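You operate a simulated robot arm through the tools that you are given. There is no shell and no other tool.

The job below is to be done with a simulated robot arm. You get a single attempt, and the scene is never put back.

Task
Set the tab on the green guide in the vice to the 30 mark and lock it.
Fine: free and tighten its screw with the red bench key, stand the key back in the grey stand, leave the guide clamped.

It is judged by the outcome, as a careful person would: the job done as asked, and still so three seconds after it is handed in. It fails if anything else is knocked over, pushed out of place, dropped, spilled or broken.

Robot
A 7-joint arm with a two-finger parallel gripper, fixed in place. Base frame: the origin is on the floor under the middle of its stand, x ahead of it, y to its left, z up. Lengths are in mm, angles in degrees, forces in N, time in s.
It reaches about 1247 mm from its shoulder. Its first joint turns from -132.0 to 132.0 degrees. Payload 3.91 kg.
The tool frame sits at the grasp point between the pads (the TCP): z along the fingers, y along the line on which they close. The tips reach 30 mm beyond it. The gripper opens to 110 mm. The fingers are 20 mm wide and 10 mm thick; the gripper's body (48 by 112 mm) begins 55 mm behind the TCP.
Orientation is told as [roll, pitch, yaw] about the base's x, y, z axes, in that order, counted from this pose: with the fingers straight down and closing along the base's y, the tool's x points along the base's -x, its y along +y and its z along -z.

Tools
- The arm moves only by the tool drive_tool. Its argument "deltas" is a list that holds one entry, the list of rows, each a list of 7 numbers: the shift along the tool's x, y, z in mm, then the turn, a rotation vector about the tool's x, y, z in degrees, then the opening in per cent of the stroke, from 0 (shut) to 100 (fully open). In form: [[[x, y, z, rx, ry, rz, hand], ...]]. A call has 1 to 20 rows; each row shifts and turns the commanded pose from where the row before left it, along the tool's axes as they then stand. Each row takes 0.2 s and may step no farther than 50 mm and 8.6 degrees from the row before; otherwise, or with a gripper value out of range, the whole call is refused. A pose out of reach is approached as far as the arm can. The call stops where the force on the tool passes 40 N (or 10 N more than at its start, if that is more) or the arm is blocked; 0.2 s more then pass. The fingers move at their own pace (about 108 mm/s each) and stop on an object; they squeeze with about 44 N. The grip force told is the motor's: it shows also when the fingers shut on nothing. Time passes only in rows, and 0.2 s behind the last, so rows that do not move let the fingers close. It gives the time, the measured TCP pose, the force on the tool (base axes), the opening and the grip force at its end, in the units of the frame above (readings bear some noise), with the torque about the TCP (base axes, N m) and any sound that the robot's microphone picked up, and new pictures: "pictures" is both (left out), scene, wrist or none.
- Cameras (640 x 400 px; columns grow to the right, rows downward): "scene" is fixed at [218.1, 498.6, 1631]; the picture's right is [1.00, 0.01, 0.00], its down [0.01, -0.92, -0.39] and it looks along [-0.01, 0.39, -0.92] (base axes); focal length 313 px, centre (320, 200). "wrist" rides on the gripper at [72, 17, -103] in the tool frame; the picture's right is [-0.23, 0.97, 0.00], its down [-0.76, -0.18, -0.62] and it looks along [-0.61, -0.14, 0.78] (tool axes); focal length 222 px, centre (320, 200). There is no depth. A picture from a camera that has moved, and an enlarged one, comes with that camera's place and axes in the base frame and with its lens.
- close_up(camera, box): a new picture of the part [left, top, right, bottom] of that camera's present view, enlarged. It takes no simulated time.
- finish_job(): hands the job in; it is judged then, once.

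Places have to be worked out from the pictures, the camera data and where the tool is seen. Open the gripper and draw the arm clear of the work before you hand the job in, unless the task says otherwise.

The tools are called after "Request:" as a command line: name --argument value ..., lists and objects as JSON in quotes. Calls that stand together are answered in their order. drive_tool: Moves the arm, as the interface text tells. Its arguments: {"type":"object","properties":{"deltas":{"type":"array"},"pictures":{"type":"string","enum":["both","scene","wrist","none"]}},"required":["deltas"]} The other tools are called the same way: close_up (camera, box) takes an enlarged picture of a part of a camera's view; finish_job () hands the job in.

At the start:

```text
time: 0.0
position: [117.5, 510.0, 1253.9]
ee_rot: [-0.1, 0.0, 0.0]
contact_force: [0.4, 0.3, 0.1]
torque: [-0.01, 0.01, 0.02]
grip_width: 110.3
finger_force: 0.0
```

scene: 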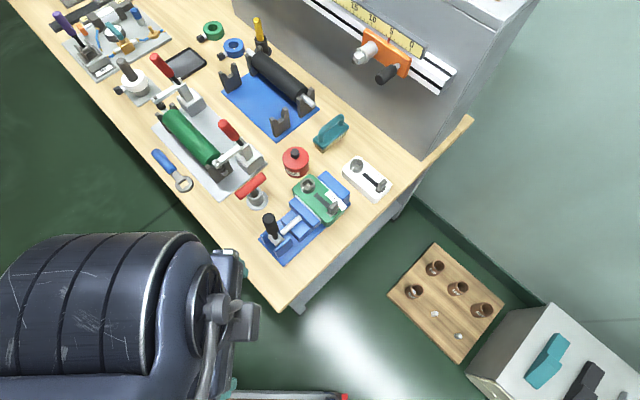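
wrist: 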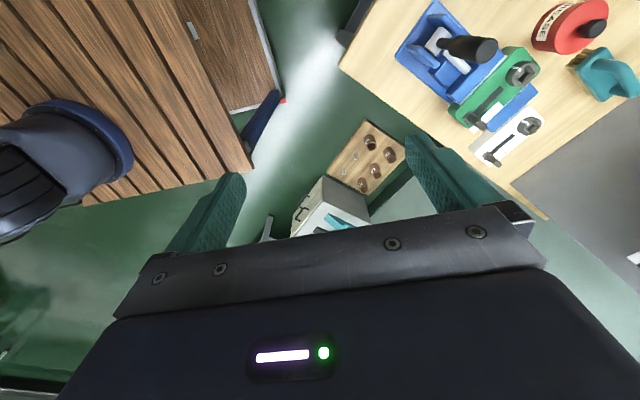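

I'll start by enlarging the areas around the vice, the guide and the red key in both views.

Request:
close_up --camera "scene" --box '[230, 140, 400, 270]'

Request:
close_up --camera "wrist" --box '[380, 0, 640, 180]'

Request:
close_up --camera "scene" --box '[290, 170, 360, 230]'

```text
3.08 times, centred on (315, 205) of scene
camera zoom: at [218.1, 498.6, 1631.0], right [1.0, 0.01, 0.0], down [0.01, -0.92, -0.39], along [-0.01, 0.39, -0.92], focal length 964 px, centre (335, 185)
```

zoom: 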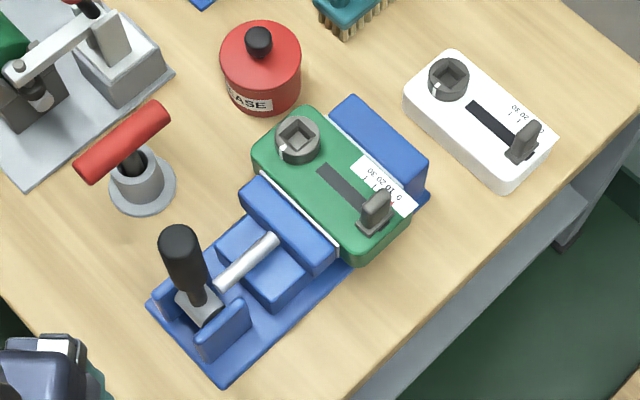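

```text
2.22 times, centred on (510, 90) of wrist
camera zoom: at [45.7, 525.8, 1356.4], right [0.23, 0.97, 0.0], down [0.76, -0.18, 0.62], along [0.61, -0.14, -0.78], focal length 494 px, centre (-102, 444)
```

zoom: 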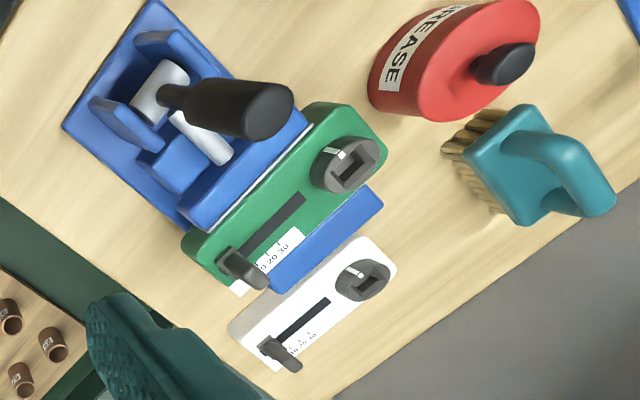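

```text
6.67 times, centred on (325, 200) of scene
camera zoom: at [218.1, 498.6, 1631.0], right [1.0, 0.01, 0.0], down [0.01, -0.92, -0.39], along [-0.01, 0.39, -0.92], focal length 2088 px, centre (287, 200)
```

zoom: 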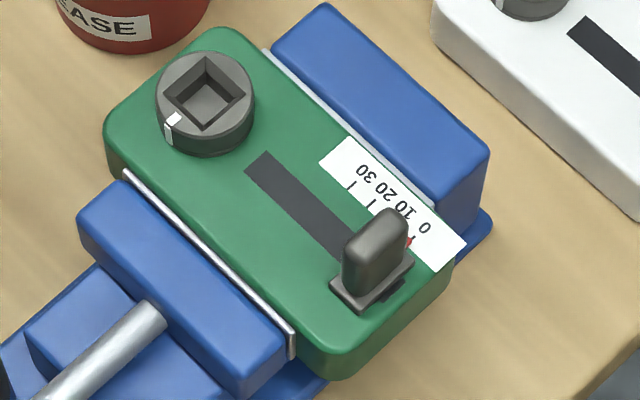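

From two views the screw head sits near (181, 821, 965), and the tab lies about 90 mm from it along the slot. The key stand is near (50, 807). I'll move above the bench for a better wrist view.

Request:
drive_tool --deltas '[[[2.9, 41.7, 12.3, 0, 0, 0, 100], [2.9, 41.7, 12.3, 0, 0, 0, 100], [2.9, 41.7, 12.3, 0, 0, 0, 100], [2.9, 41.7, 12.3, 0, 0, 0, 100], [2.9, 41.7, 12.3, 0, 0, 0, 100], [2.9, 41.7, 12.3, 0, 0, 0, 100], [0, 0, 0, 0, 0, 0, 100]]]' --pictures "both"

```text
time: 1.6
position: [101.1, 759.8, 1181.7]
ee_rot: [0.0, 0.0, 0.1]
contact_force: [0.3, 0.3, -1.0]
torque: [0.05, -0.02, -0.01]
grip_width: 110.3
finger_force: 0.0
camera wrist: at [28.2, 776.0, 1283.5], right [0.23, 0.97, 0.0], down [0.76, -0.18, 0.62], along [0.61, -0.14, -0.78], focal length 222 px, centre (320, 200)
```

scene: 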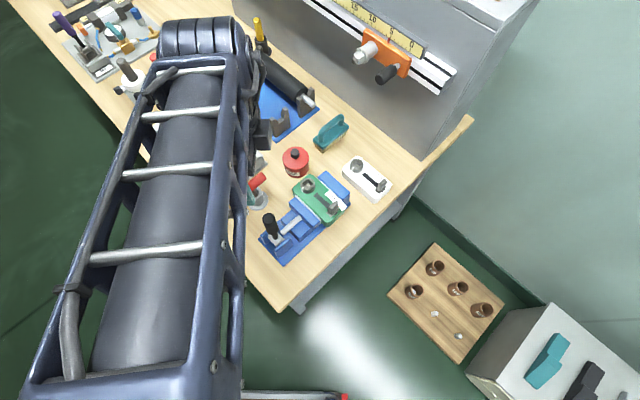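
wrist: 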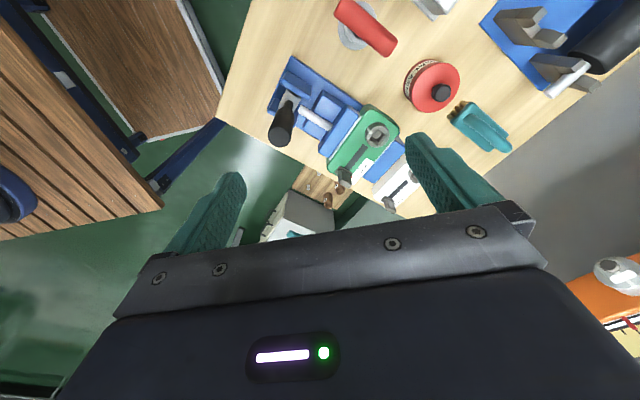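

Request:
close_up --camera "wrist" --box '[260, 0, 420, 100]'

Request:
close_up --camera "wrist" --box '[300, 90, 430, 215]'

Request:
close_up --camera "scene" --box '[235, 160, 285, 220]'

```text
4.00 times, centred on (340, 50) of wrist
camera zoom: at [28.2, 776.0, 1283.5], right [0.23, 0.97, 0.0], down [0.76, -0.18, 0.62], along [0.61, -0.14, -0.78], focal length 888 px, centre (240, 800)
```

zoom: 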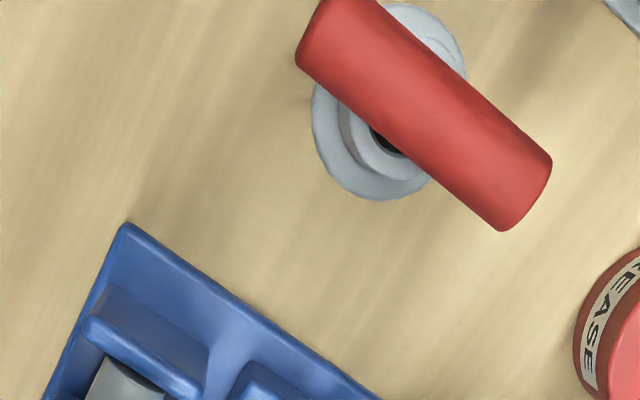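

```text
3.20 times, centred on (365, 152) of wrist
camera zoom: at [28.2, 776.0, 1283.5], right [0.23, 0.97, 0.0], down [0.76, -0.18, 0.62], along [0.61, -0.14, -0.78], focal length 711 px, centre (176, 352)
```

zoom: 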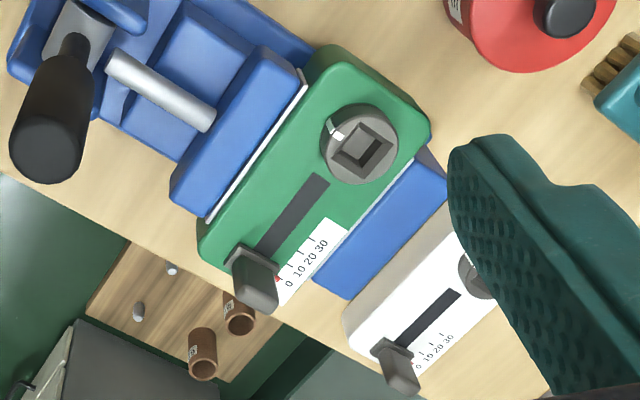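

```text
6.67 times, centred on (260, 190) of scene
camera zoom: at [218.1, 498.6, 1631.0], right [1.0, 0.01, 0.0], down [0.01, -0.92, -0.39], along [-0.01, 0.39, -0.92], focal length 2088 px, centre (720, 267)
```

zoom: 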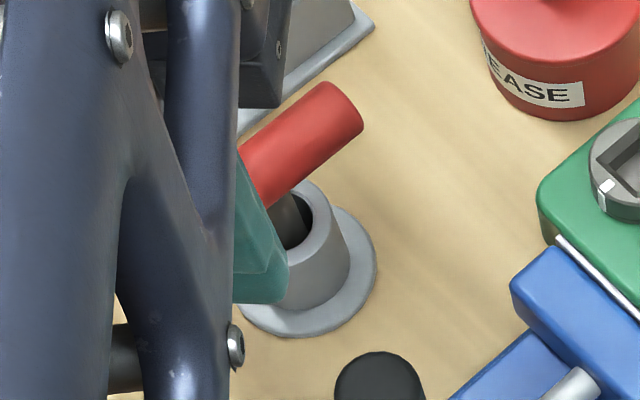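

The key's bar centre is around (48, 827, 945), lying at roughly 42° in the base frame. I'll go above it with the fingers turned to close across the bar, and look from closer.

Request:
drive_tool --deltas '[[[17.7, 22.3, 33.3, 0, 0, 0, 100], [17.7, 22.3, 33.3, 0, 0, 0, 100], [17.7, 22.3, 33.3, 0, 0, 0, 100], [0, 0, 0, 0, 0, -8.4, 100], [0, 0, 0, 0, 0, -8.4, 100], [0, 0, 0, 0, 0, -8.4, 100], [0, 0, 0, 0, 0, -8.4, 100], [0, 0, 0, 0, 0, -8.4, 100], [0, 0, 0, 0, 0, 0, 100]]]' --pictures "both"

```text
time: 3.6
position: [48.4, 825.3, 1080.4]
ee_rot: [-0.1, -0.1, 41.9]
contact_force: [-0.4, -0.1, -0.5]
torque: [-0.01, -0.02, 0.01]
grip_width: 110.1
finger_force: 0.1
camera wrist: at [-17.4, 790.4, 1182.5], right [-0.48, 0.88, 0.0], down [0.68, 0.38, 0.62], along [0.55, 0.3, -0.78], focal length 222 px, centre (320, 200)
```

scene: 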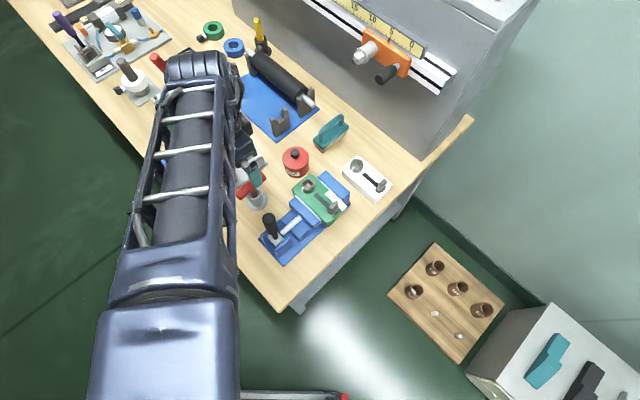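
wrist: 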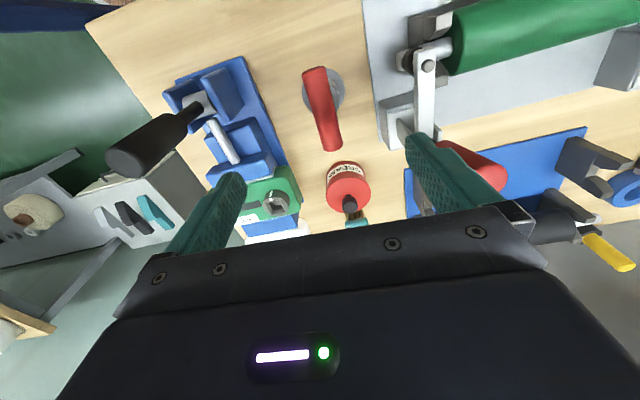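

Request:
close_up --camera "wrist" --box '[280, 50, 380, 170]'

Request:
close_up --camera "scene" --box '[225, 150, 285, 220]'

```text
3.33 times, centred on (330, 110) of wrist
camera zoom: at [-17.4, 790.4, 1182.5], right [-0.48, 0.88, 0.0], down [0.68, 0.38, 0.62], along [0.55, 0.3, -0.78], focal length 740 px, centre (287, 500)
```

zoom: 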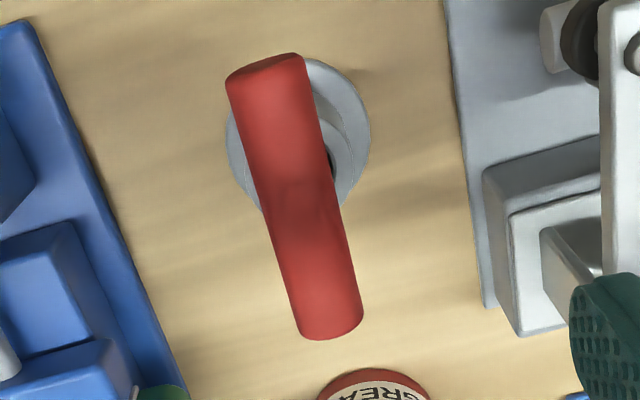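

```text
5.71 times, centred on (255, 185) of scene
camera zoom: at [218.1, 498.6, 1631.0], right [1.0, 0.01, 0.0], down [0.01, -0.92, -0.39], along [-0.01, 0.39, -0.92], focal length 1790 px, centre (691, 286)
```

zoom: 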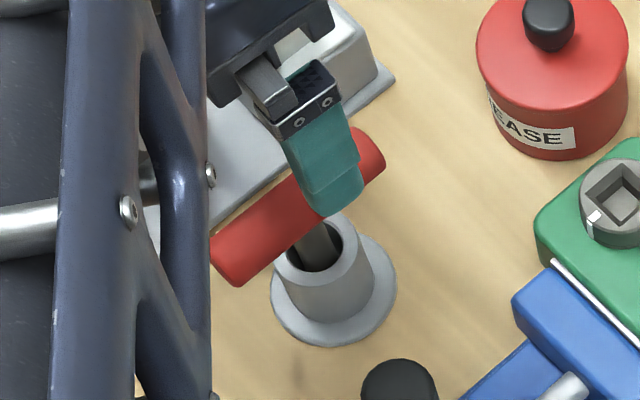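

The bar is about 80 mm long and 21 mm thick, with its axis near z 942. The bench is near 850 and the stand's rim near 893. I'll correct the small y offset and tilt, partly close the fingers, and come down to look again before gripping.

Request:
drive_tool --deltas '[[[0, 4.5, 0, 0, 0, -1.8, 60], [0, 0, 35, 0, 0, 0, 60], [0, 0, 35, 0, 0, 0, 60], [0, 0, 0, 0, 0, 0, 60]]]' --pictures "both"

```text
time: 4.6
position: [45.2, 829.1, 1011.0]
ee_rot: [0.0, 0.0, 43.8]
contact_force: [-0.1, 0.4, 0.7]
torque: [0.0, 0.02, 0.0]
grip_width: 66.0
finger_force: 0.0
camera wrist: at [-19.1, 791.8, 1112.0], right [-0.51, 0.86, 0.0], down [0.67, 0.4, 0.62], along [0.54, 0.32, -0.78], focal length 222 px, centre (320, 200)
```

scene: 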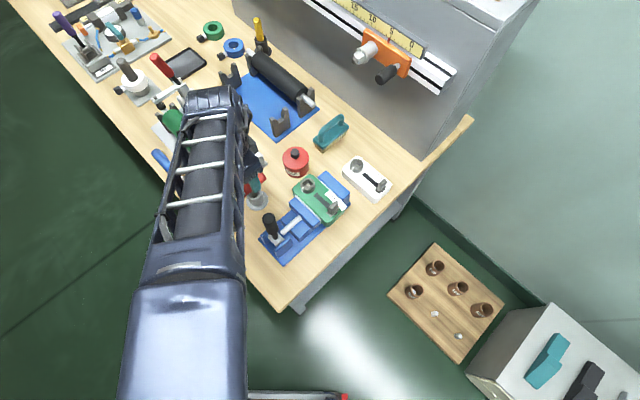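
wrist: 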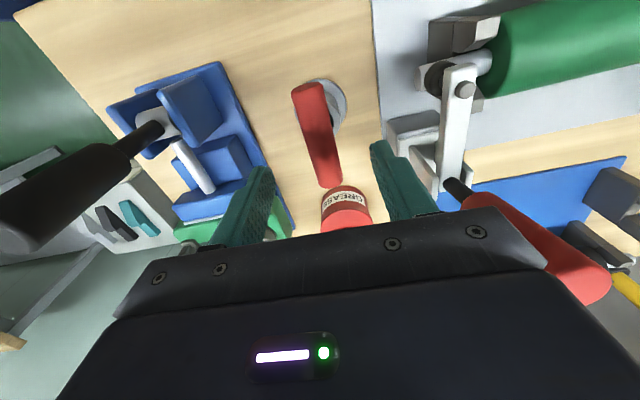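

Request:
close_up --camera "wrist" --box '[270, 60, 370, 200]'

Request:
close_up --camera "scene" --box '[230, 140, 290, 220]'

```text
2.86 times, centred on (320, 130) of wrist
camera zoom: at [-19.1, 791.8, 1112.0], right [-0.51, 0.86, 0.0], down [0.67, 0.4, 0.62], along [0.54, 0.32, -0.78], focal length 635 px, centre (320, 400)
```

zoom: 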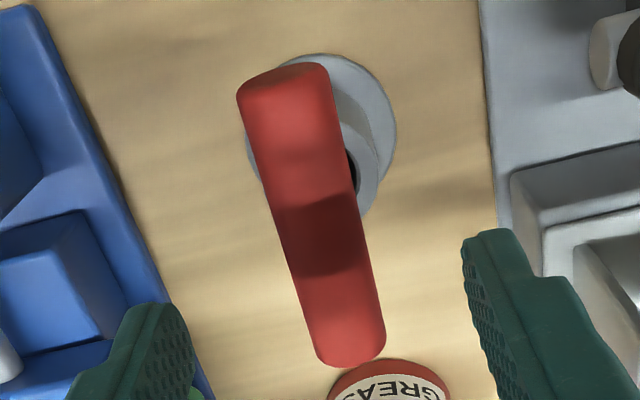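

```text
5.00 times, centred on (260, 180) of scene
camera zoom: at [218.1, 498.6, 1631.0], right [1.0, 0.01, 0.0], down [0.01, -0.92, -0.39], along [-0.01, 0.39, -0.92], focal length 1566 px, centre (620, 300)
```

zoom: 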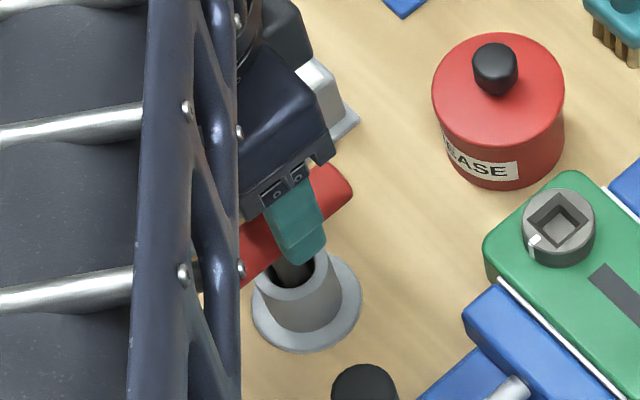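

The bar is now centred to about 1 mm under the tool in y and along the bar. I'll go down to z ≈ 945, where the tips at 915 stay above the stand rim, and look before closing.

Request:
drive_tool --deltas '[[[0, 0, 33, 0, 0, 0, 60], [0, 0, 33, 0, 0, 0, 60], [0, 0, 0, 0, 0, 0, 60]]]' --pictures "both"

Request:
close_up --camera "wrist" --box '[240, 60, 400, 240]'

Request:
close_up --camera "scene" --box '[230, 140, 290, 220]'

```text
time: 5.4
position: [45.6, 830.1, 943.4]
ee_rot: [0.0, 0.0, 43.9]
contact_force: [0.0, 0.3, 0.5]
torque: [0.01, -0.02, 0.03]
grip_width: 66.0
finger_force: 0.2
camera wrist: at [-18.7, 792.1, 1045.4], right [-0.51, 0.86, 0.0], down [0.67, 0.4, 0.62], along [0.54, 0.32, -0.78], focal length 222 px, centre (320, 200)
```

scene: 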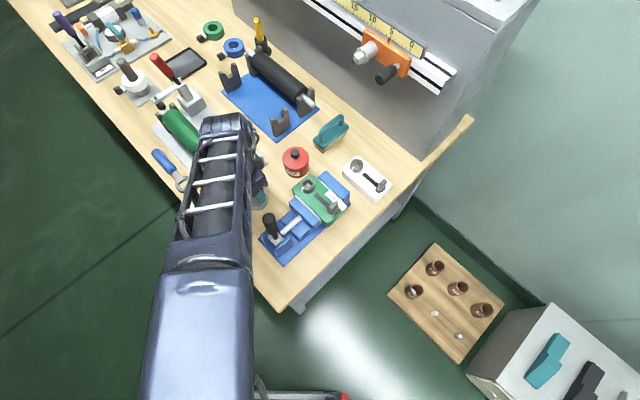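
wrist: 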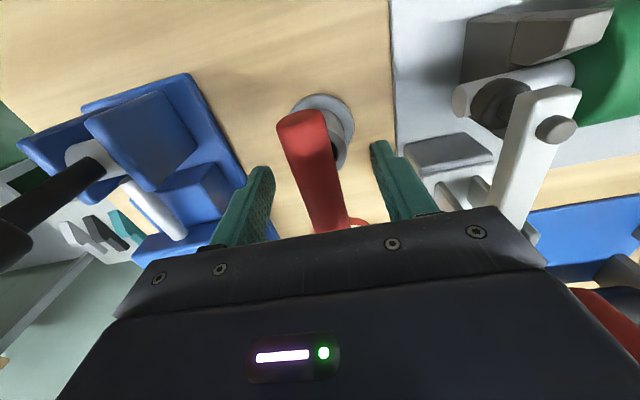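

```text
2.22 times, centred on (320, 150) of wrist
camera zoom: at [-18.7, 792.1, 1045.4], right [-0.51, 0.86, 0.0], down [0.67, 0.4, 0.62], along [0.54, 0.32, -0.78], focal length 494 px, centre (320, 311)
```

zoom: 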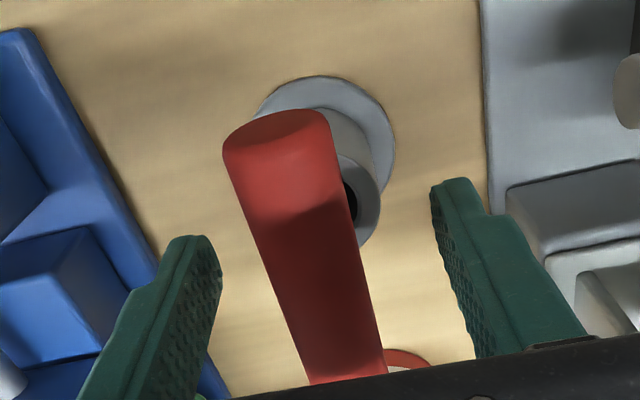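

```text
5.00 times, centred on (260, 180) of scene
camera zoom: at [218.1, 498.6, 1631.0], right [1.0, 0.01, 0.0], down [0.01, -0.92, -0.39], along [-0.01, 0.39, -0.92], focal length 1566 px, centre (620, 300)
```

zoom: 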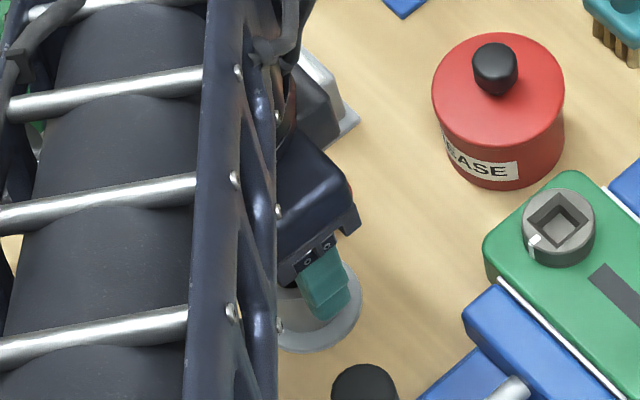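

The bar lies between the fingers with room each side, its axis close to the TCP height. I'll close the fingers on it.

Request:
drive_tool --deltas '[[[0, 0, 0, 0, 0, 0, 40], [0, 0, 0, 0, 0, 0, 0], [0, 0, 0, 0, 0, 0, 0], [0, 0, 0, 0, 0, 0, 0], [0, 0, 0, 0, 0, 0, 0]]]' --pictures "wrist"

Request:
close_up --camera "wrist" --box '[240, 60, 400, 240]'

```text
time: 6.6
position: [45.3, 830.6, 944.0]
ee_rot: [-0.1, 0.0, 43.8]
contact_force: [0.3, -0.5, 0.0]
torque: [-0.01, -0.01, 0.03]
grip_width: 23.0
finger_force: 44.0
camera wrist: at [-18.7, 792.1, 1045.5], right [-0.51, 0.86, 0.0], down [0.67, 0.4, 0.62], along [0.54, 0.32, -0.78], focal length 222 px, centre (320, 200)
```

wrist: 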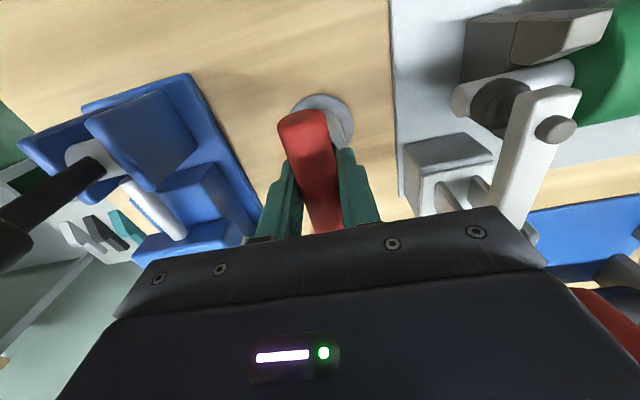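

```text
2.22 times, centred on (320, 150) of wrist
camera zoom: at [-18.7, 792.1, 1045.5], right [-0.51, 0.86, 0.0], down [0.67, 0.4, 0.62], along [0.54, 0.32, -0.78], focal length 494 px, centre (320, 311)
```

zoom: 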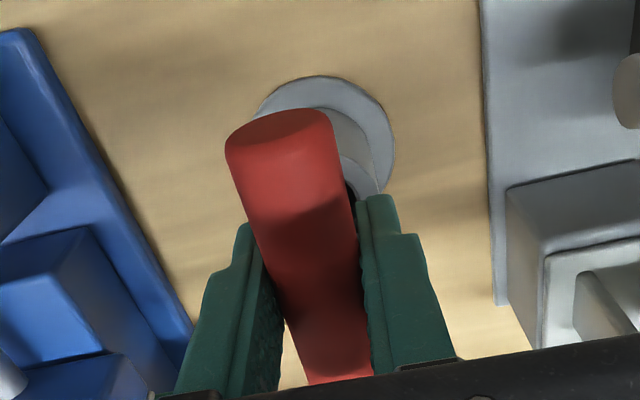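

The grip holds at 23 mm with 44 N. I'll lift slowly straight up to take the key out of its stand.

Request:
drive_tool --deltas '[[[0, 0, -10, 0, 0, 0, 0], [0, 0, -15, 0, 0, 0, 0], [0, 0, -20, 0, 0, 0, 0], [0, 0, -25, 0, 0, 0, 0], [0, 0, -25, 0, 0, 0, 0], [0, 0, -25, 0, 0, 0, 0], [0, 0, -25, 0, 0, 0, 0], [0, 0, 0, 0, 0, 0, 0]]]' --pictures "both"

Request:
close_up --camera "scene" --box '[225, 130, 305, 220]'

Request:
close_up --camera "wrist" --box '[240, 60, 400, 240]'

```text
time: 8.4
position: [45.0, 828.8, 1090.2]
ee_rot: [0.0, -0.1, 43.7]
contact_force: [-0.1, -0.2, -1.8]
torque: [-0.03, 0.01, -0.01]
grip_width: 23.0
finger_force: 43.9
camera wrist: at [-19.5, 791.2, 1191.5], right [-0.51, 0.86, 0.0], down [0.67, 0.4, 0.62], along [0.54, 0.32, -0.78], focal length 222 px, centre (320, 200)
```

scene: 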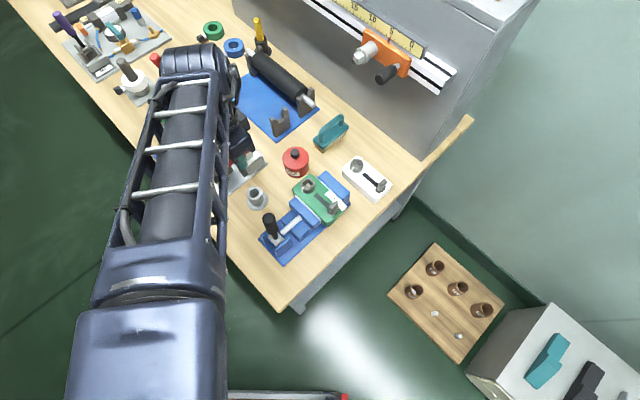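
wrist: 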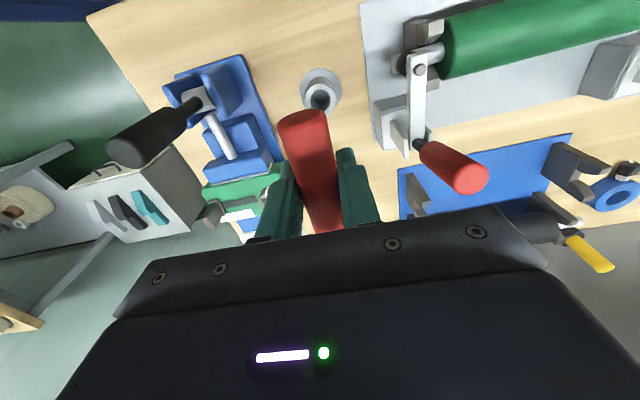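

```text
4.44 times, centred on (265, 175) of scene
camera zoom: at [218.1, 498.6, 1631.0], right [1.0, 0.01, 0.0], down [0.01, -0.92, -0.39], along [-0.01, 0.39, -0.92], focal length 1392 px, centre (564, 311)
```

zoom: 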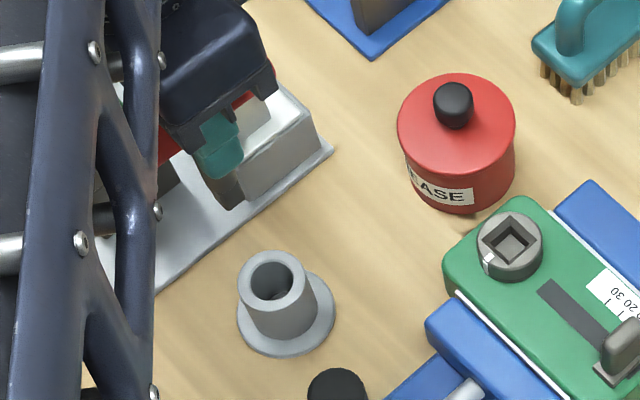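

```text
2.22 times, centred on (320, 150) of wrist
camera zoom: at [-19.5, 791.2, 1191.5], right [-0.51, 0.86, 0.0], down [0.67, 0.4, 0.62], along [0.54, 0.32, -0.78], focal length 494 px, centre (320, 311)
```

zoom: 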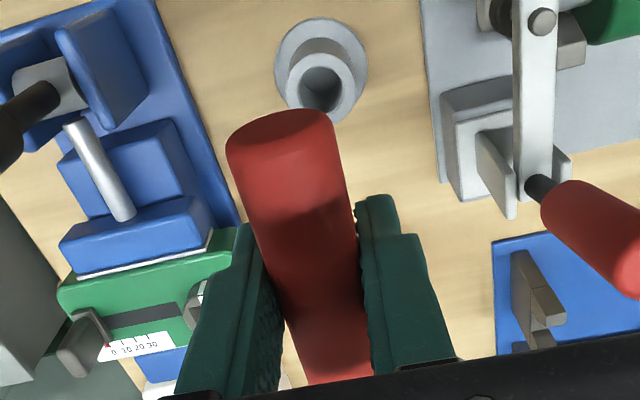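

Request:
close_up --camera "scene" --box '[245, 145, 285, 185]'

```text
10.00 times, centred on (265, 165) of scene
camera zoom: at [218.1, 498.6, 1631.0], right [1.0, 0.01, 0.0], down [0.01, -0.92, -0.39], along [-0.01, 0.39, -0.92], focal length 3132 px, centre (870, 550)
```

zoom: 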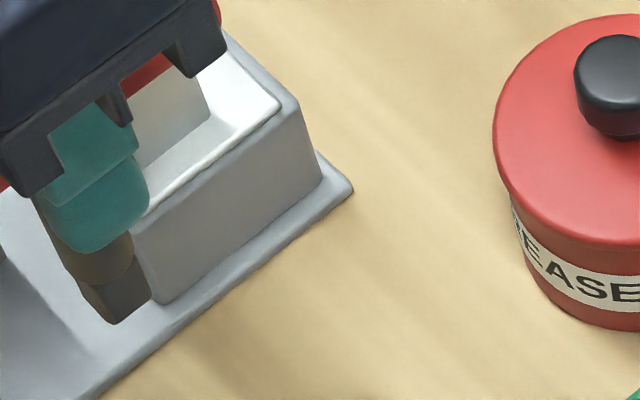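

The key is out. Its square tip shows in the scene view about 86 mm below the TCP with faces parallel to the bar. I'll move toward the guide at height, beside the screw, so the wrist camera can see the socket past the key.

Request:
drive_tool --deltas '[[[-34.2, -14.4, 0, 0, 0, 0, 0], [-34.2, -14.4, 0, 0, 0, 0, 0], [-34.2, -14.4, 0, 0, 0, 0, 0], [0, 0, 0, 0, 0, 0, 0]]]' --pictures "both"

Request:
close_up --camera "scene" --box '[270, 140, 360, 220]'

Request:
close_up --camera "wrist" --box '[200, 60, 340, 240]'

```text
time: 9.4
position: [149.2, 870.2, 1090.8]
ee_rot: [0.0, 0.0, 43.8]
contact_force: [0.3, -0.8, -1.2]
torque: [-0.01, -0.01, 0.0]
grip_width: 23.2
finger_force: 43.6
camera wrist: at [84.9, 831.9, 1192.4], right [-0.51, 0.86, 0.0], down [0.67, 0.4, 0.62], along [0.54, 0.32, -0.78], focal length 222 px, centre (320, 200)
```

scene: 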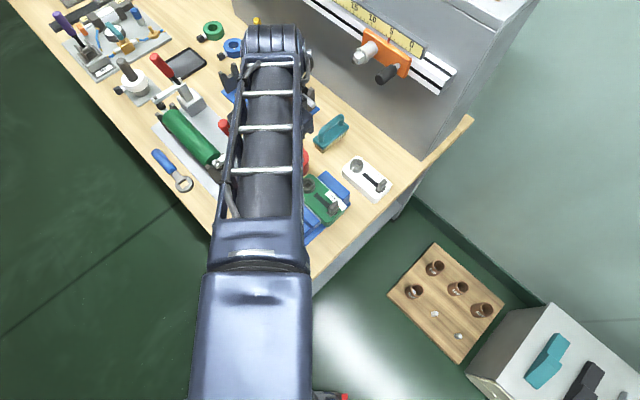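
wrist: 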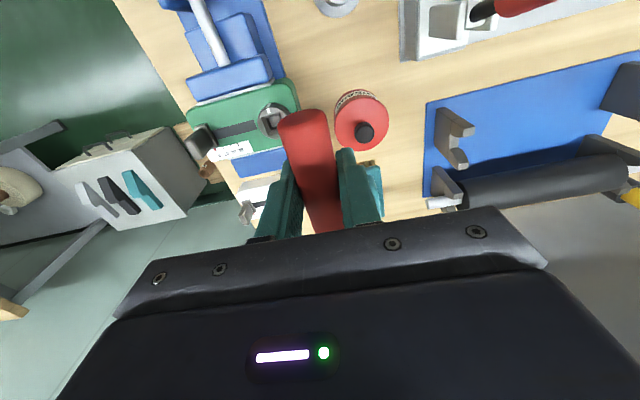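

```text
5.00 times, centred on (315, 180) of scene
camera zoom: at [218.1, 498.6, 1631.0], right [1.0, 0.01, 0.0], down [0.01, -0.92, -0.39], along [-0.01, 0.39, -0.92], focal length 1566 px, centre (345, 300)
```

zoom: 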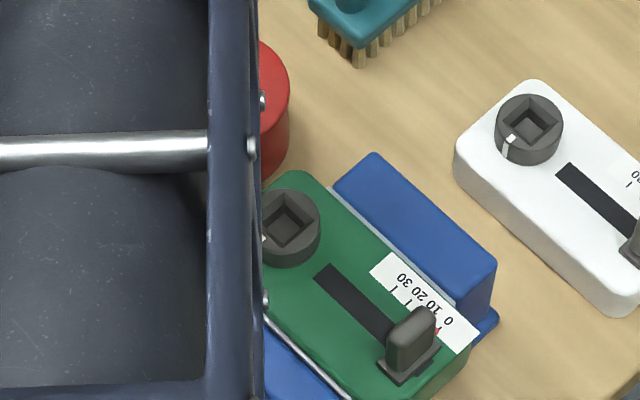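

```text
2.22 times, centred on (270, 150) of wrist
camera zoom: at [84.9, 831.9, 1192.4], right [-0.51, 0.86, 0.0], down [0.67, 0.4, 0.62], along [0.54, 0.32, -0.78], focal length 494 px, centre (431, 311)
```

zoom: 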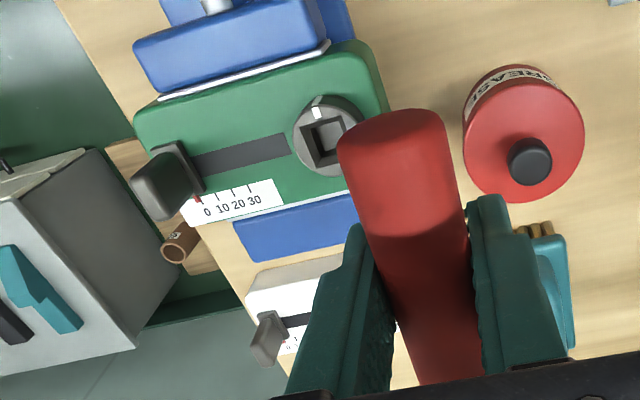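

The socket, scale and tab are all visible. I'll zoom in for precise pixel measurements.

Request:
close_up --camera "wrist" --box '[250, 95, 300, 145]'

Request:
close_up --camera "wrist" --box '[180, 110, 270, 180]'

```text
8.00 times, centred on (275, 120) of wrist
camera zoom: at [84.9, 831.9, 1192.4], right [-0.51, 0.86, 0.0], down [0.67, 0.4, 0.62], along [0.54, 0.32, -0.78], focal length 1777 px, centre (680, 840)
```

zoom: 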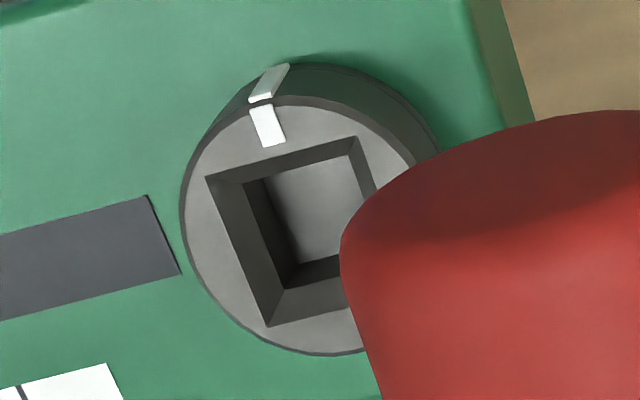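

```text
5.71 times, centred on (225, 145) of wrist
camera zoom: at [84.9, 831.9, 1192.4], right [-0.51, 0.86, 0.0], down [0.67, 0.4, 0.62], along [0.54, 0.32, -0.78], focal length 1269 px, centre (863, 514)
```

zoom: 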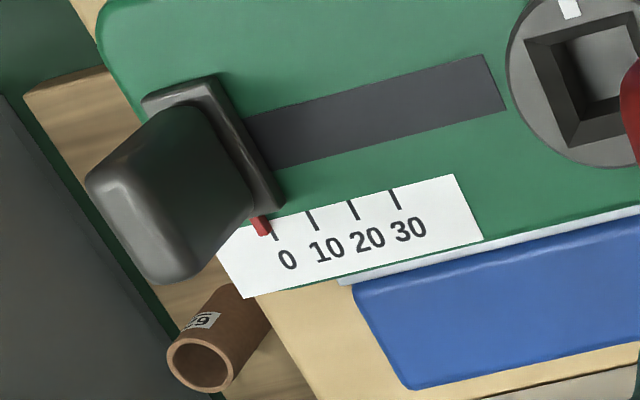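

The socket has a wide lead-in chamfer, about 22 mm narrowing to 14 mm, and its square is nearly parallel to the tool axes. I'll shift sideways 50 mm for a second view to triangulate the screw height and place.

Request:
drive_tool --deltas '[[[0, 25, 0, 0, 0, 0, 0], [0, 25, 0, 0, 0, 0, 0], [0, 0, 0, 0, 0, 0, 0]]]' --pictures "wrist"

Request:
close_up --camera "wrist" --box '[195, 90, 265, 160]'

Request:
close_up --camera "wrist" --box '[110, 100, 230, 180]'

```text
time: 10.2
position: [115.0, 905.6, 1090.2]
ee_rot: [-0.1, 0.0, 43.7]
contact_force: [0.7, -0.2, -1.8]
torque: [0.0, 0.0, -0.01]
grip_width: 23.0
finger_force: 43.8
camera wrist: at [49.8, 867.9, 1192.3], right [-0.51, 0.86, 0.0], down [0.67, 0.4, 0.62], along [0.54, 0.32, -0.78], focal length 222 px, centre (320, 200)
```

wrist: 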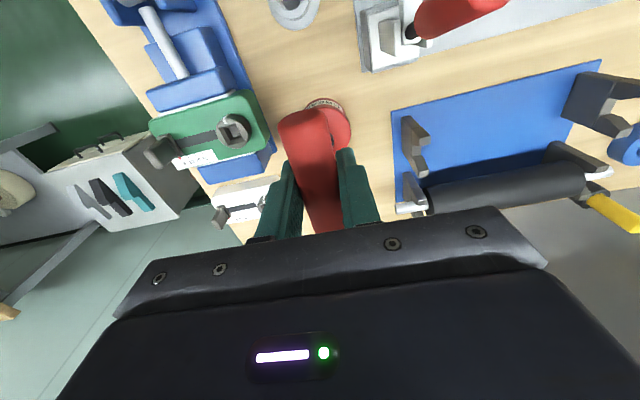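

```text
5.71 times, centred on (230, 125) of wrist
camera zoom: at [49.8, 867.9, 1192.3], right [-0.51, 0.86, 0.0], down [0.67, 0.4, 0.62], along [0.54, 0.32, -0.78], focal length 1269 px, centre (834, 629)
```

zoom: 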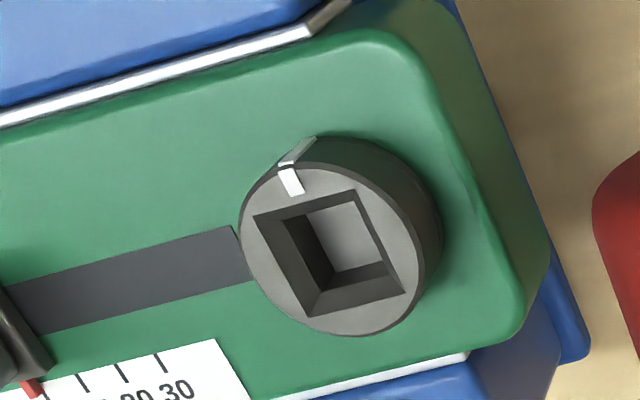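

```text
5.00 times, centred on (170, 140) of wrist
camera zoom: at [49.8, 867.9, 1192.3], right [-0.51, 0.86, 0.0], down [0.67, 0.4, 0.62], along [0.54, 0.32, -0.78], focal length 1111 px, centre (1070, 500)
```

zoom: 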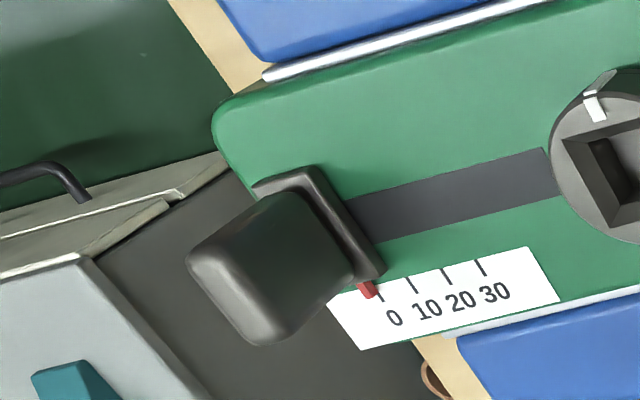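

Triangulated: socket centre at tool (0.1, −100.8), top at z ≈ 954, square aligned with the tool axes to about 0.3°. I'll move the key over it at height and then descend partway.

Request:
drive_tool --deltas '[[[0, -33.6, 0, 0, 0, 0, 0], [0, -33.6, 0, 0, 0, 0, 0], [0.1, -33.6, 0, 0, 0, 0, 0], [0, 0, 15, 0, 0, 0, 0], [0, 0, 15, 0, 0, 0, 0], [0, 0, 0, 0, 0, 0, 0]]]' --pictures "both"

Request:
close_up --camera "wrist" --box '[250, 70, 390, 190]'

Request:
close_up --camera "scene" --box '[280, 140, 360, 230]'

```text
time: 11.6
position: [184.1, 832.9, 1059.7]
ee_rot: [0.0, 0.0, 43.8]
contact_force: [0.1, 0.3, -1.6]
torque: [-0.01, 0.01, 0.0]
grip_width: 22.5
finger_force: 44.1
camera wrist: at [119.6, 794.1, 1161.3], right [-0.51, 0.86, 0.0], down [0.67, 0.4, 0.62], along [0.54, 0.32, -0.78], focal length 222 px, centre (320, 200)
```

scene: 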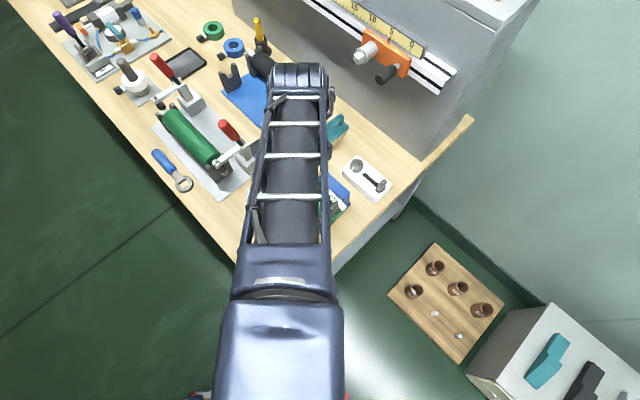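
wrist: 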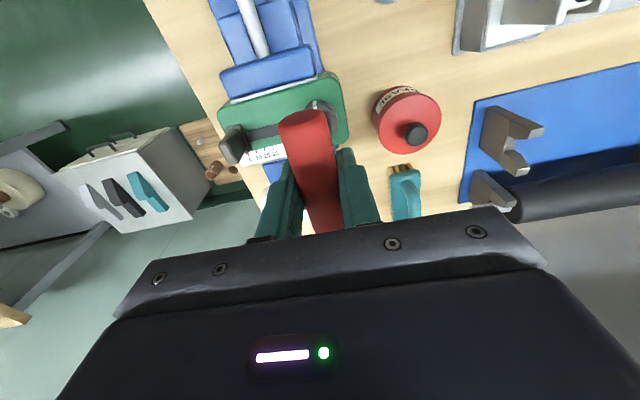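

```text
3.33 times, centred on (320, 130) of wrist
camera zoom: at [119.6, 794.1, 1161.3], right [-0.51, 0.86, 0.0], down [0.67, 0.4, 0.62], along [0.54, 0.32, -0.78], focal length 740 px, centre (320, 433)
```

zoom: 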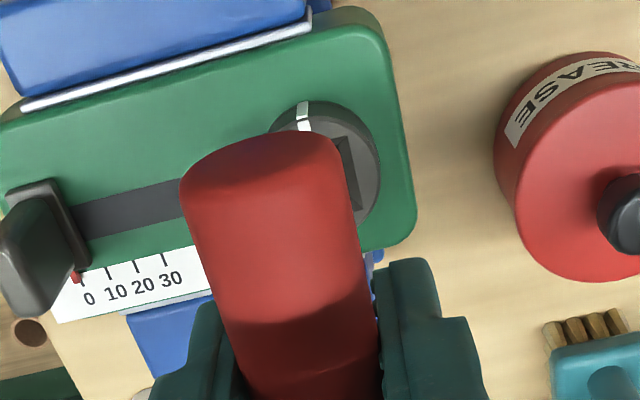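

```text
4.44 times, centred on (320, 185) of scene
camera zoom: at [218.1, 498.6, 1631.0], right [1.0, 0.01, 0.0], down [0.01, -0.92, -0.39], along [-0.01, 0.39, -0.92], focal length 1392 px, centre (320, 267)
```

zoom: 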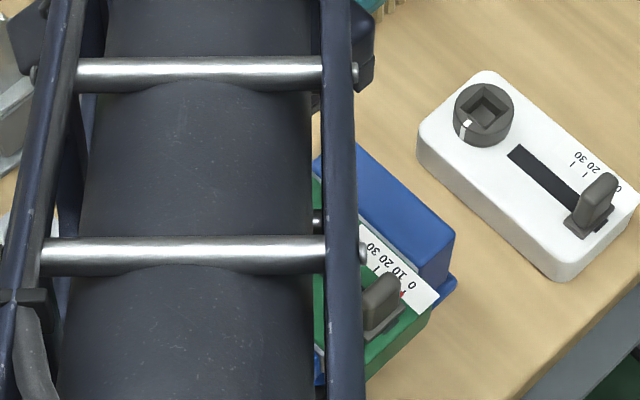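

Request:
close_up --camera "wrist" --box '[295, 95, 345, 145]'

```text
8.00 times, centred on (320, 120) of wrist
camera zoom: at [119.6, 794.1, 1161.3], right [-0.51, 0.86, 0.0], down [0.67, 0.4, 0.62], along [0.54, 0.32, -0.78], focal length 1777 px, centre (320, 840)
```

zoom: 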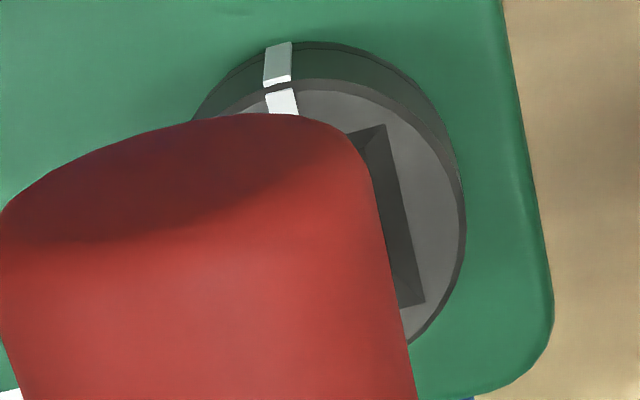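

The socket's visible corners put its centre at about tool (−0.9, −0.4), well within the lead-in. I'll apply a small correction and lower the key gently toward the socket.

Request:
drive_tool --deltas '[[[-0.5, -0.4, 4, 0, 0, 0, 0], [0, 0, 4, 0, 0, 0, 0], [0, 0, 4, 0, 0, 0, 0], [0, 0, 4, 0, 0, 0, 0], [0, 0, 3, 0, 0, 0, 0], [0, 0, 3, 0, 0, 0, 0], [0, 0, 3, 0, 0, 0, 0], [0, 0, 0, 0, 0, 0, 0]]]' --pictures "wrist"

```text
time: 13.4
position: [184.1, 833.8, 1034.6]
ee_rot: [0.0, 0.0, 43.8]
contact_force: [-0.4, 0.3, -1.4]
torque: [0.0, -0.02, 0.0]
grip_width: 23.1
finger_force: 43.9
camera wrist: at [120.6, 794.6, 1136.5], right [-0.51, 0.86, 0.0], down [0.67, 0.4, 0.62], along [0.54, 0.32, -0.78], focal length 222 px, centre (320, 200)
```

wrist: 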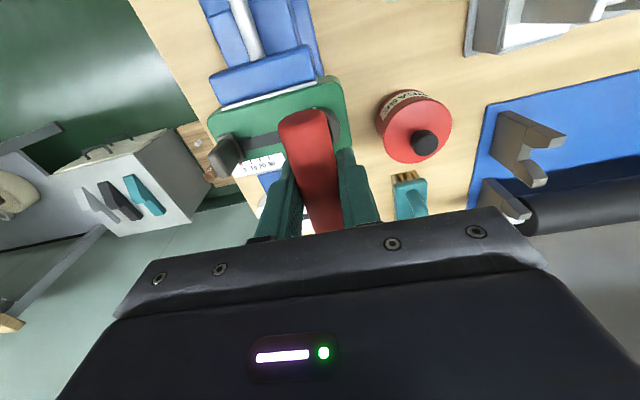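

No contact yet. Continuing down in 2 mm steps, watching the force.

Request:
drive_tool --deltas '[[[0, 0, 2, 0, 0, 0, 0], [0, 0, 2, 0, 0, 0, 0], [0, 0, 2, 0, 0, 0, 0], [0, 0, 2, 0, 0, 0, 0]]]' --pictures "none"

```text
time: 14.4
position: [184.7, 832.9, 1025.7]
ee_rot: [0.0, -0.1, 43.7]
contact_force: [0.6, -0.8, -2.0]
torque: [0.0, -0.01, 0.0]
grip_width: 23.2
finger_force: 43.9
```

Request:
drive_tool --deltas '[[[0, 0, 2, 0, 0, 0, 0], [0, 0, 2, 0, 0, 0, 0], [0, 0, 2, 0, 0, 0, 0]]]' --pictures "wrist"

Request:
close_up --camera "wrist" --box '[240, 70, 380, 210]'

```text
time: 15.4
position: [184.5, 834.1, 1025.1]
ee_rot: [0.3, -0.3, 43.8]
contact_force: [0.2, 0.6, 7.6]
torque: [0.06, -0.03, -0.01]
grip_width: 22.7
finger_force: 44.3
stopped in row 3: the force on the tool passed its limit at 41 N (the readings are from after the stop); the commanded pose is now the measured one
camera wrist: at [120.4, 794.9, 1127.0], right [-0.51, 0.86, 0.01], down [0.67, 0.39, 0.63], along [0.54, 0.32, -0.78], focal length 222 px, centre (320, 200)
```

wrist: 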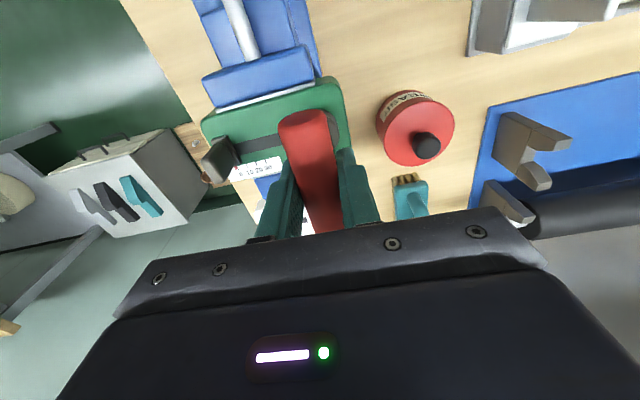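

```text
2.86 times, centred on (310, 140) of wrist
camera zoom: at [120.4, 794.9, 1127.0], right [-0.51, 0.86, 0.01], down [0.67, 0.39, 0.63], along [0.54, 0.32, -0.78], focal length 635 px, centre (349, 371)
```

zoom: 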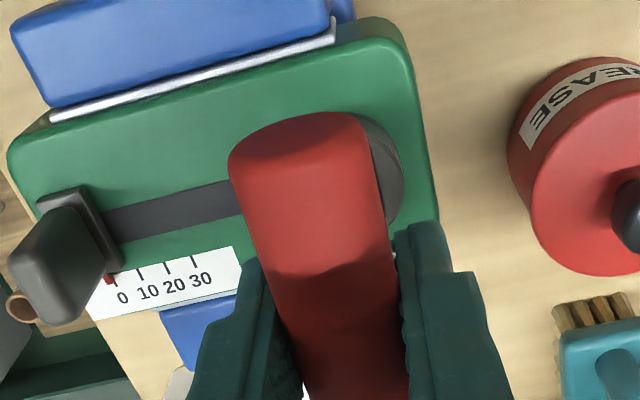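

The key stopped at TCP z ≈ 1025, which puts the tip about 14 mm down in the socket, seated on its floor. Now I'll back off 0.7 mm and turn a little counter-clockwise, reading the torque.

Request:
drive_tool --deltas '[[[0, 0, -0.7, 0, 0, 0, 0], [0, 0, 0, 0, 0, -3, 0], [0, 0, 0, 0, 0, -3, 0], [0, 0, 0, 0, 0, -3, 0]]]' --pictures "wrist"

Request:
close_up --camera "wrist" --box '[240, 70, 380, 210]'

```text
time: 16.4
position: [184.5, 834.8, 1024.1]
ee_rot: [0.2, -0.1, 52.8]
contact_force: [-1.4, -3.7, 8.0]
torque: [-0.28, 0.05, -0.05]
grip_width: 23.0
finger_force: 44.5
camera wrist: at [127.2, 784.9, 1127.0], right [-0.64, 0.77, 0.0], down [0.6, 0.5, 0.63], along [0.48, 0.4, -0.78], focal length 222 px, centre (320, 200)
```

wrist: 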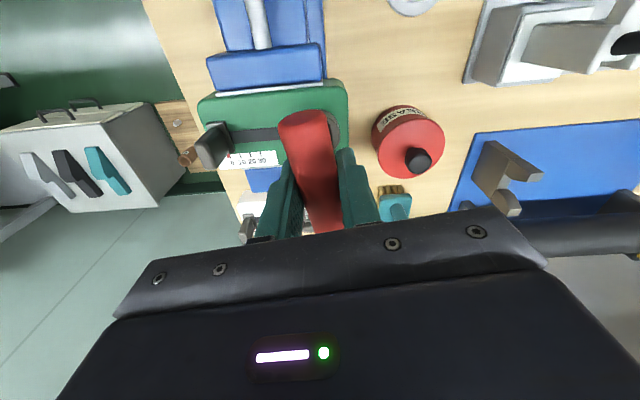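

```text
2.86 times, centred on (310, 140) of wrist
camera zoom: at [127.2, 784.9, 1127.0], right [-0.64, 0.77, 0.0], down [0.6, 0.5, 0.63], along [0.48, 0.4, -0.78], focal length 635 px, centre (349, 371)
```

zoom: 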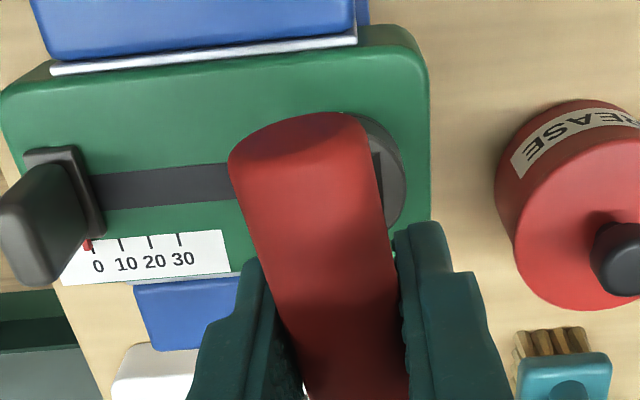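

Still in the slack between the key and socket (torque about z only −0.05). Continuing to turn counter-clockwise in small steps.

Request:
drive_tool --deltas '[[[0, 0, 0, 0, 0, -3, 0], [0, 0, 0, 0, 0, -3, 0]]]' --pictures "none"

Request:
drive_tool --deltas '[[[0, 0, 0, 0, 0, -3, 0], [0, 0, 0, 0, 0, -3, 0]]]' --pictures "none"

```text
time: 17.0
position: [184.9, 832.8, 1025.3]
ee_rot: [0.1, -0.2, 58.9]
contact_force: [-2.7, -10.3, 6.2]
torque: [-0.8, 0.22, -0.04]
grip_width: 23.0
finger_force: 43.5
```

```text
time: 17.6
position: [183.8, 833.5, 1024.4]
ee_rot: [0.1, -0.3, 64.8]
contact_force: [-1.0, -9.5, 6.9]
torque: [-0.8, 0.11, -0.06]
grip_width: 22.9
finger_force: 44.1
```

Request:
close_up --camera "wrist" --box '[280, 90, 350, 160]'

Request:
close_up --camera "scene" --box '[290, 150, 370, 230]'

```text
5.71 times, centred on (315, 125) of wrist
camera zoom: at [138.0, 774.1, 1126.9], right [-0.78, 0.62, 0.0], down [0.48, 0.61, 0.63], along [0.39, 0.49, -0.78], focal length 1269 px, centre (349, 629)
```

zoom: 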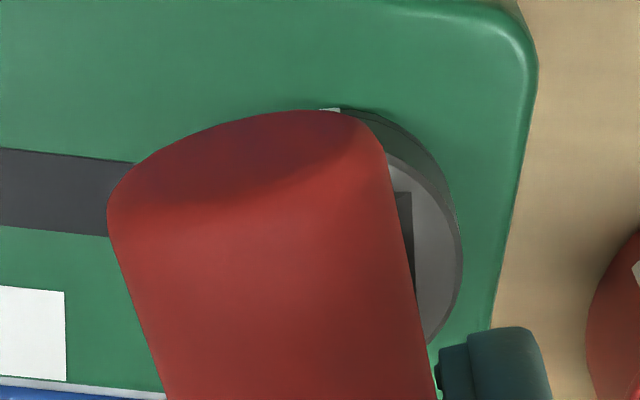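

```text
5.00 times, centred on (330, 190) of scene
camera zoom: at [218.1, 498.6, 1631.0], right [1.0, 0.01, 0.0], down [0.01, -0.92, -0.39], along [-0.01, 0.39, -0.92], focal length 1566 px, centre (270, 250)
```

zoom: 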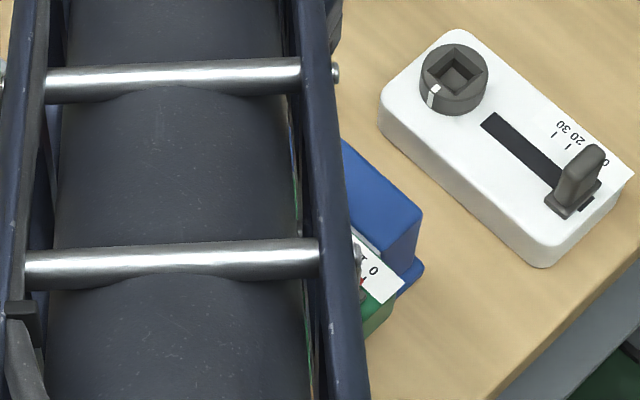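

The socket edge now sits only about 2.5° off the tool axis although the tool turned 21°, so the screw is turning with the key. There's a 10 N side load toward −y, so I'll shift about 1 mm to relieve it and keep turning.

Request:
drive_tool --deltas '[[[0.9, -0.4, 0, 0, 0, 0, 0], [0, 0, 0, 0, 0, -4, 0], [0, 0, 0, 0, 0, -4, 0], [0, 0, 0, 0, 0, 0, 0]]]' --pictures "none"

```text
time: 18.6
position: [185.1, 832.1, 1025.2]
ee_rot: [0.1, -0.3, 72.8]
contact_force: [-1.3, -6.2, 4.8]
torque: [-0.43, 0.09, -0.04]
grip_width: 22.7
finger_force: 43.9
```

Request:
drive_tool --deltas '[[[0.4, -0.2, 0, 0, 0, -4, 0], [0, 0, 0, 0, 0, -4, 0], [0, 0, 0, 0, 0, -4, 0], [0, 0, 0, 0, 0, -4, 0], [0, 0, 0, 0, 0, 0, 0]]]' --pictures "wrist"

Request:
close_up --camera "wrist" --box '[280, 90, 350, 160]'

```text
time: 19.8
position: [186.3, 833.1, 1026.0]
ee_rot: [-0.1, -0.3, 88.9]
contact_force: [-0.5, 1.0, 3.7]
torque: [0.12, 0.04, -0.04]
grip_width: 22.8
finger_force: 43.9
camera wrist: at [166.2, 759.2, 1126.8], right [-0.97, 0.25, 0.0], down [0.19, 0.75, 0.63], along [0.15, 0.61, -0.78], focal length 222 px, centre (320, 200)
```

wrist: 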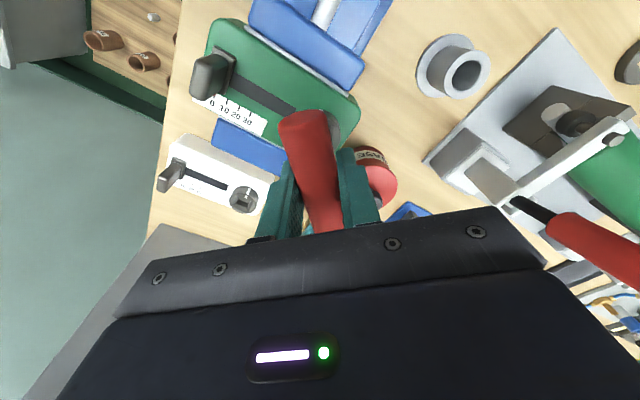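

```text
5.71 times, centred on (315, 125) of wrist
camera zoom: at [166.2, 759.2, 1126.8], right [-0.97, 0.25, 0.0], down [0.19, 0.75, 0.63], along [0.15, 0.61, -0.78], focal length 1269 px, centre (349, 629)
```

zoom: 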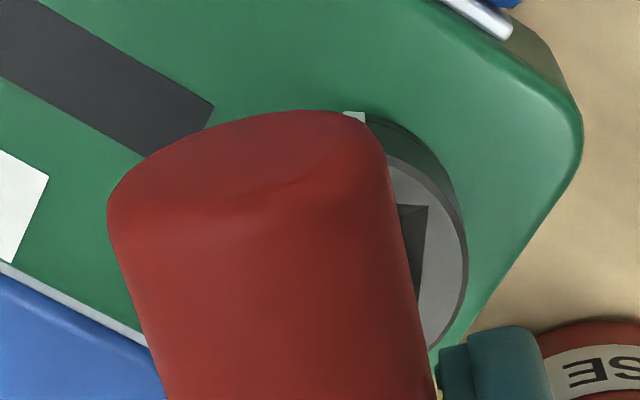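

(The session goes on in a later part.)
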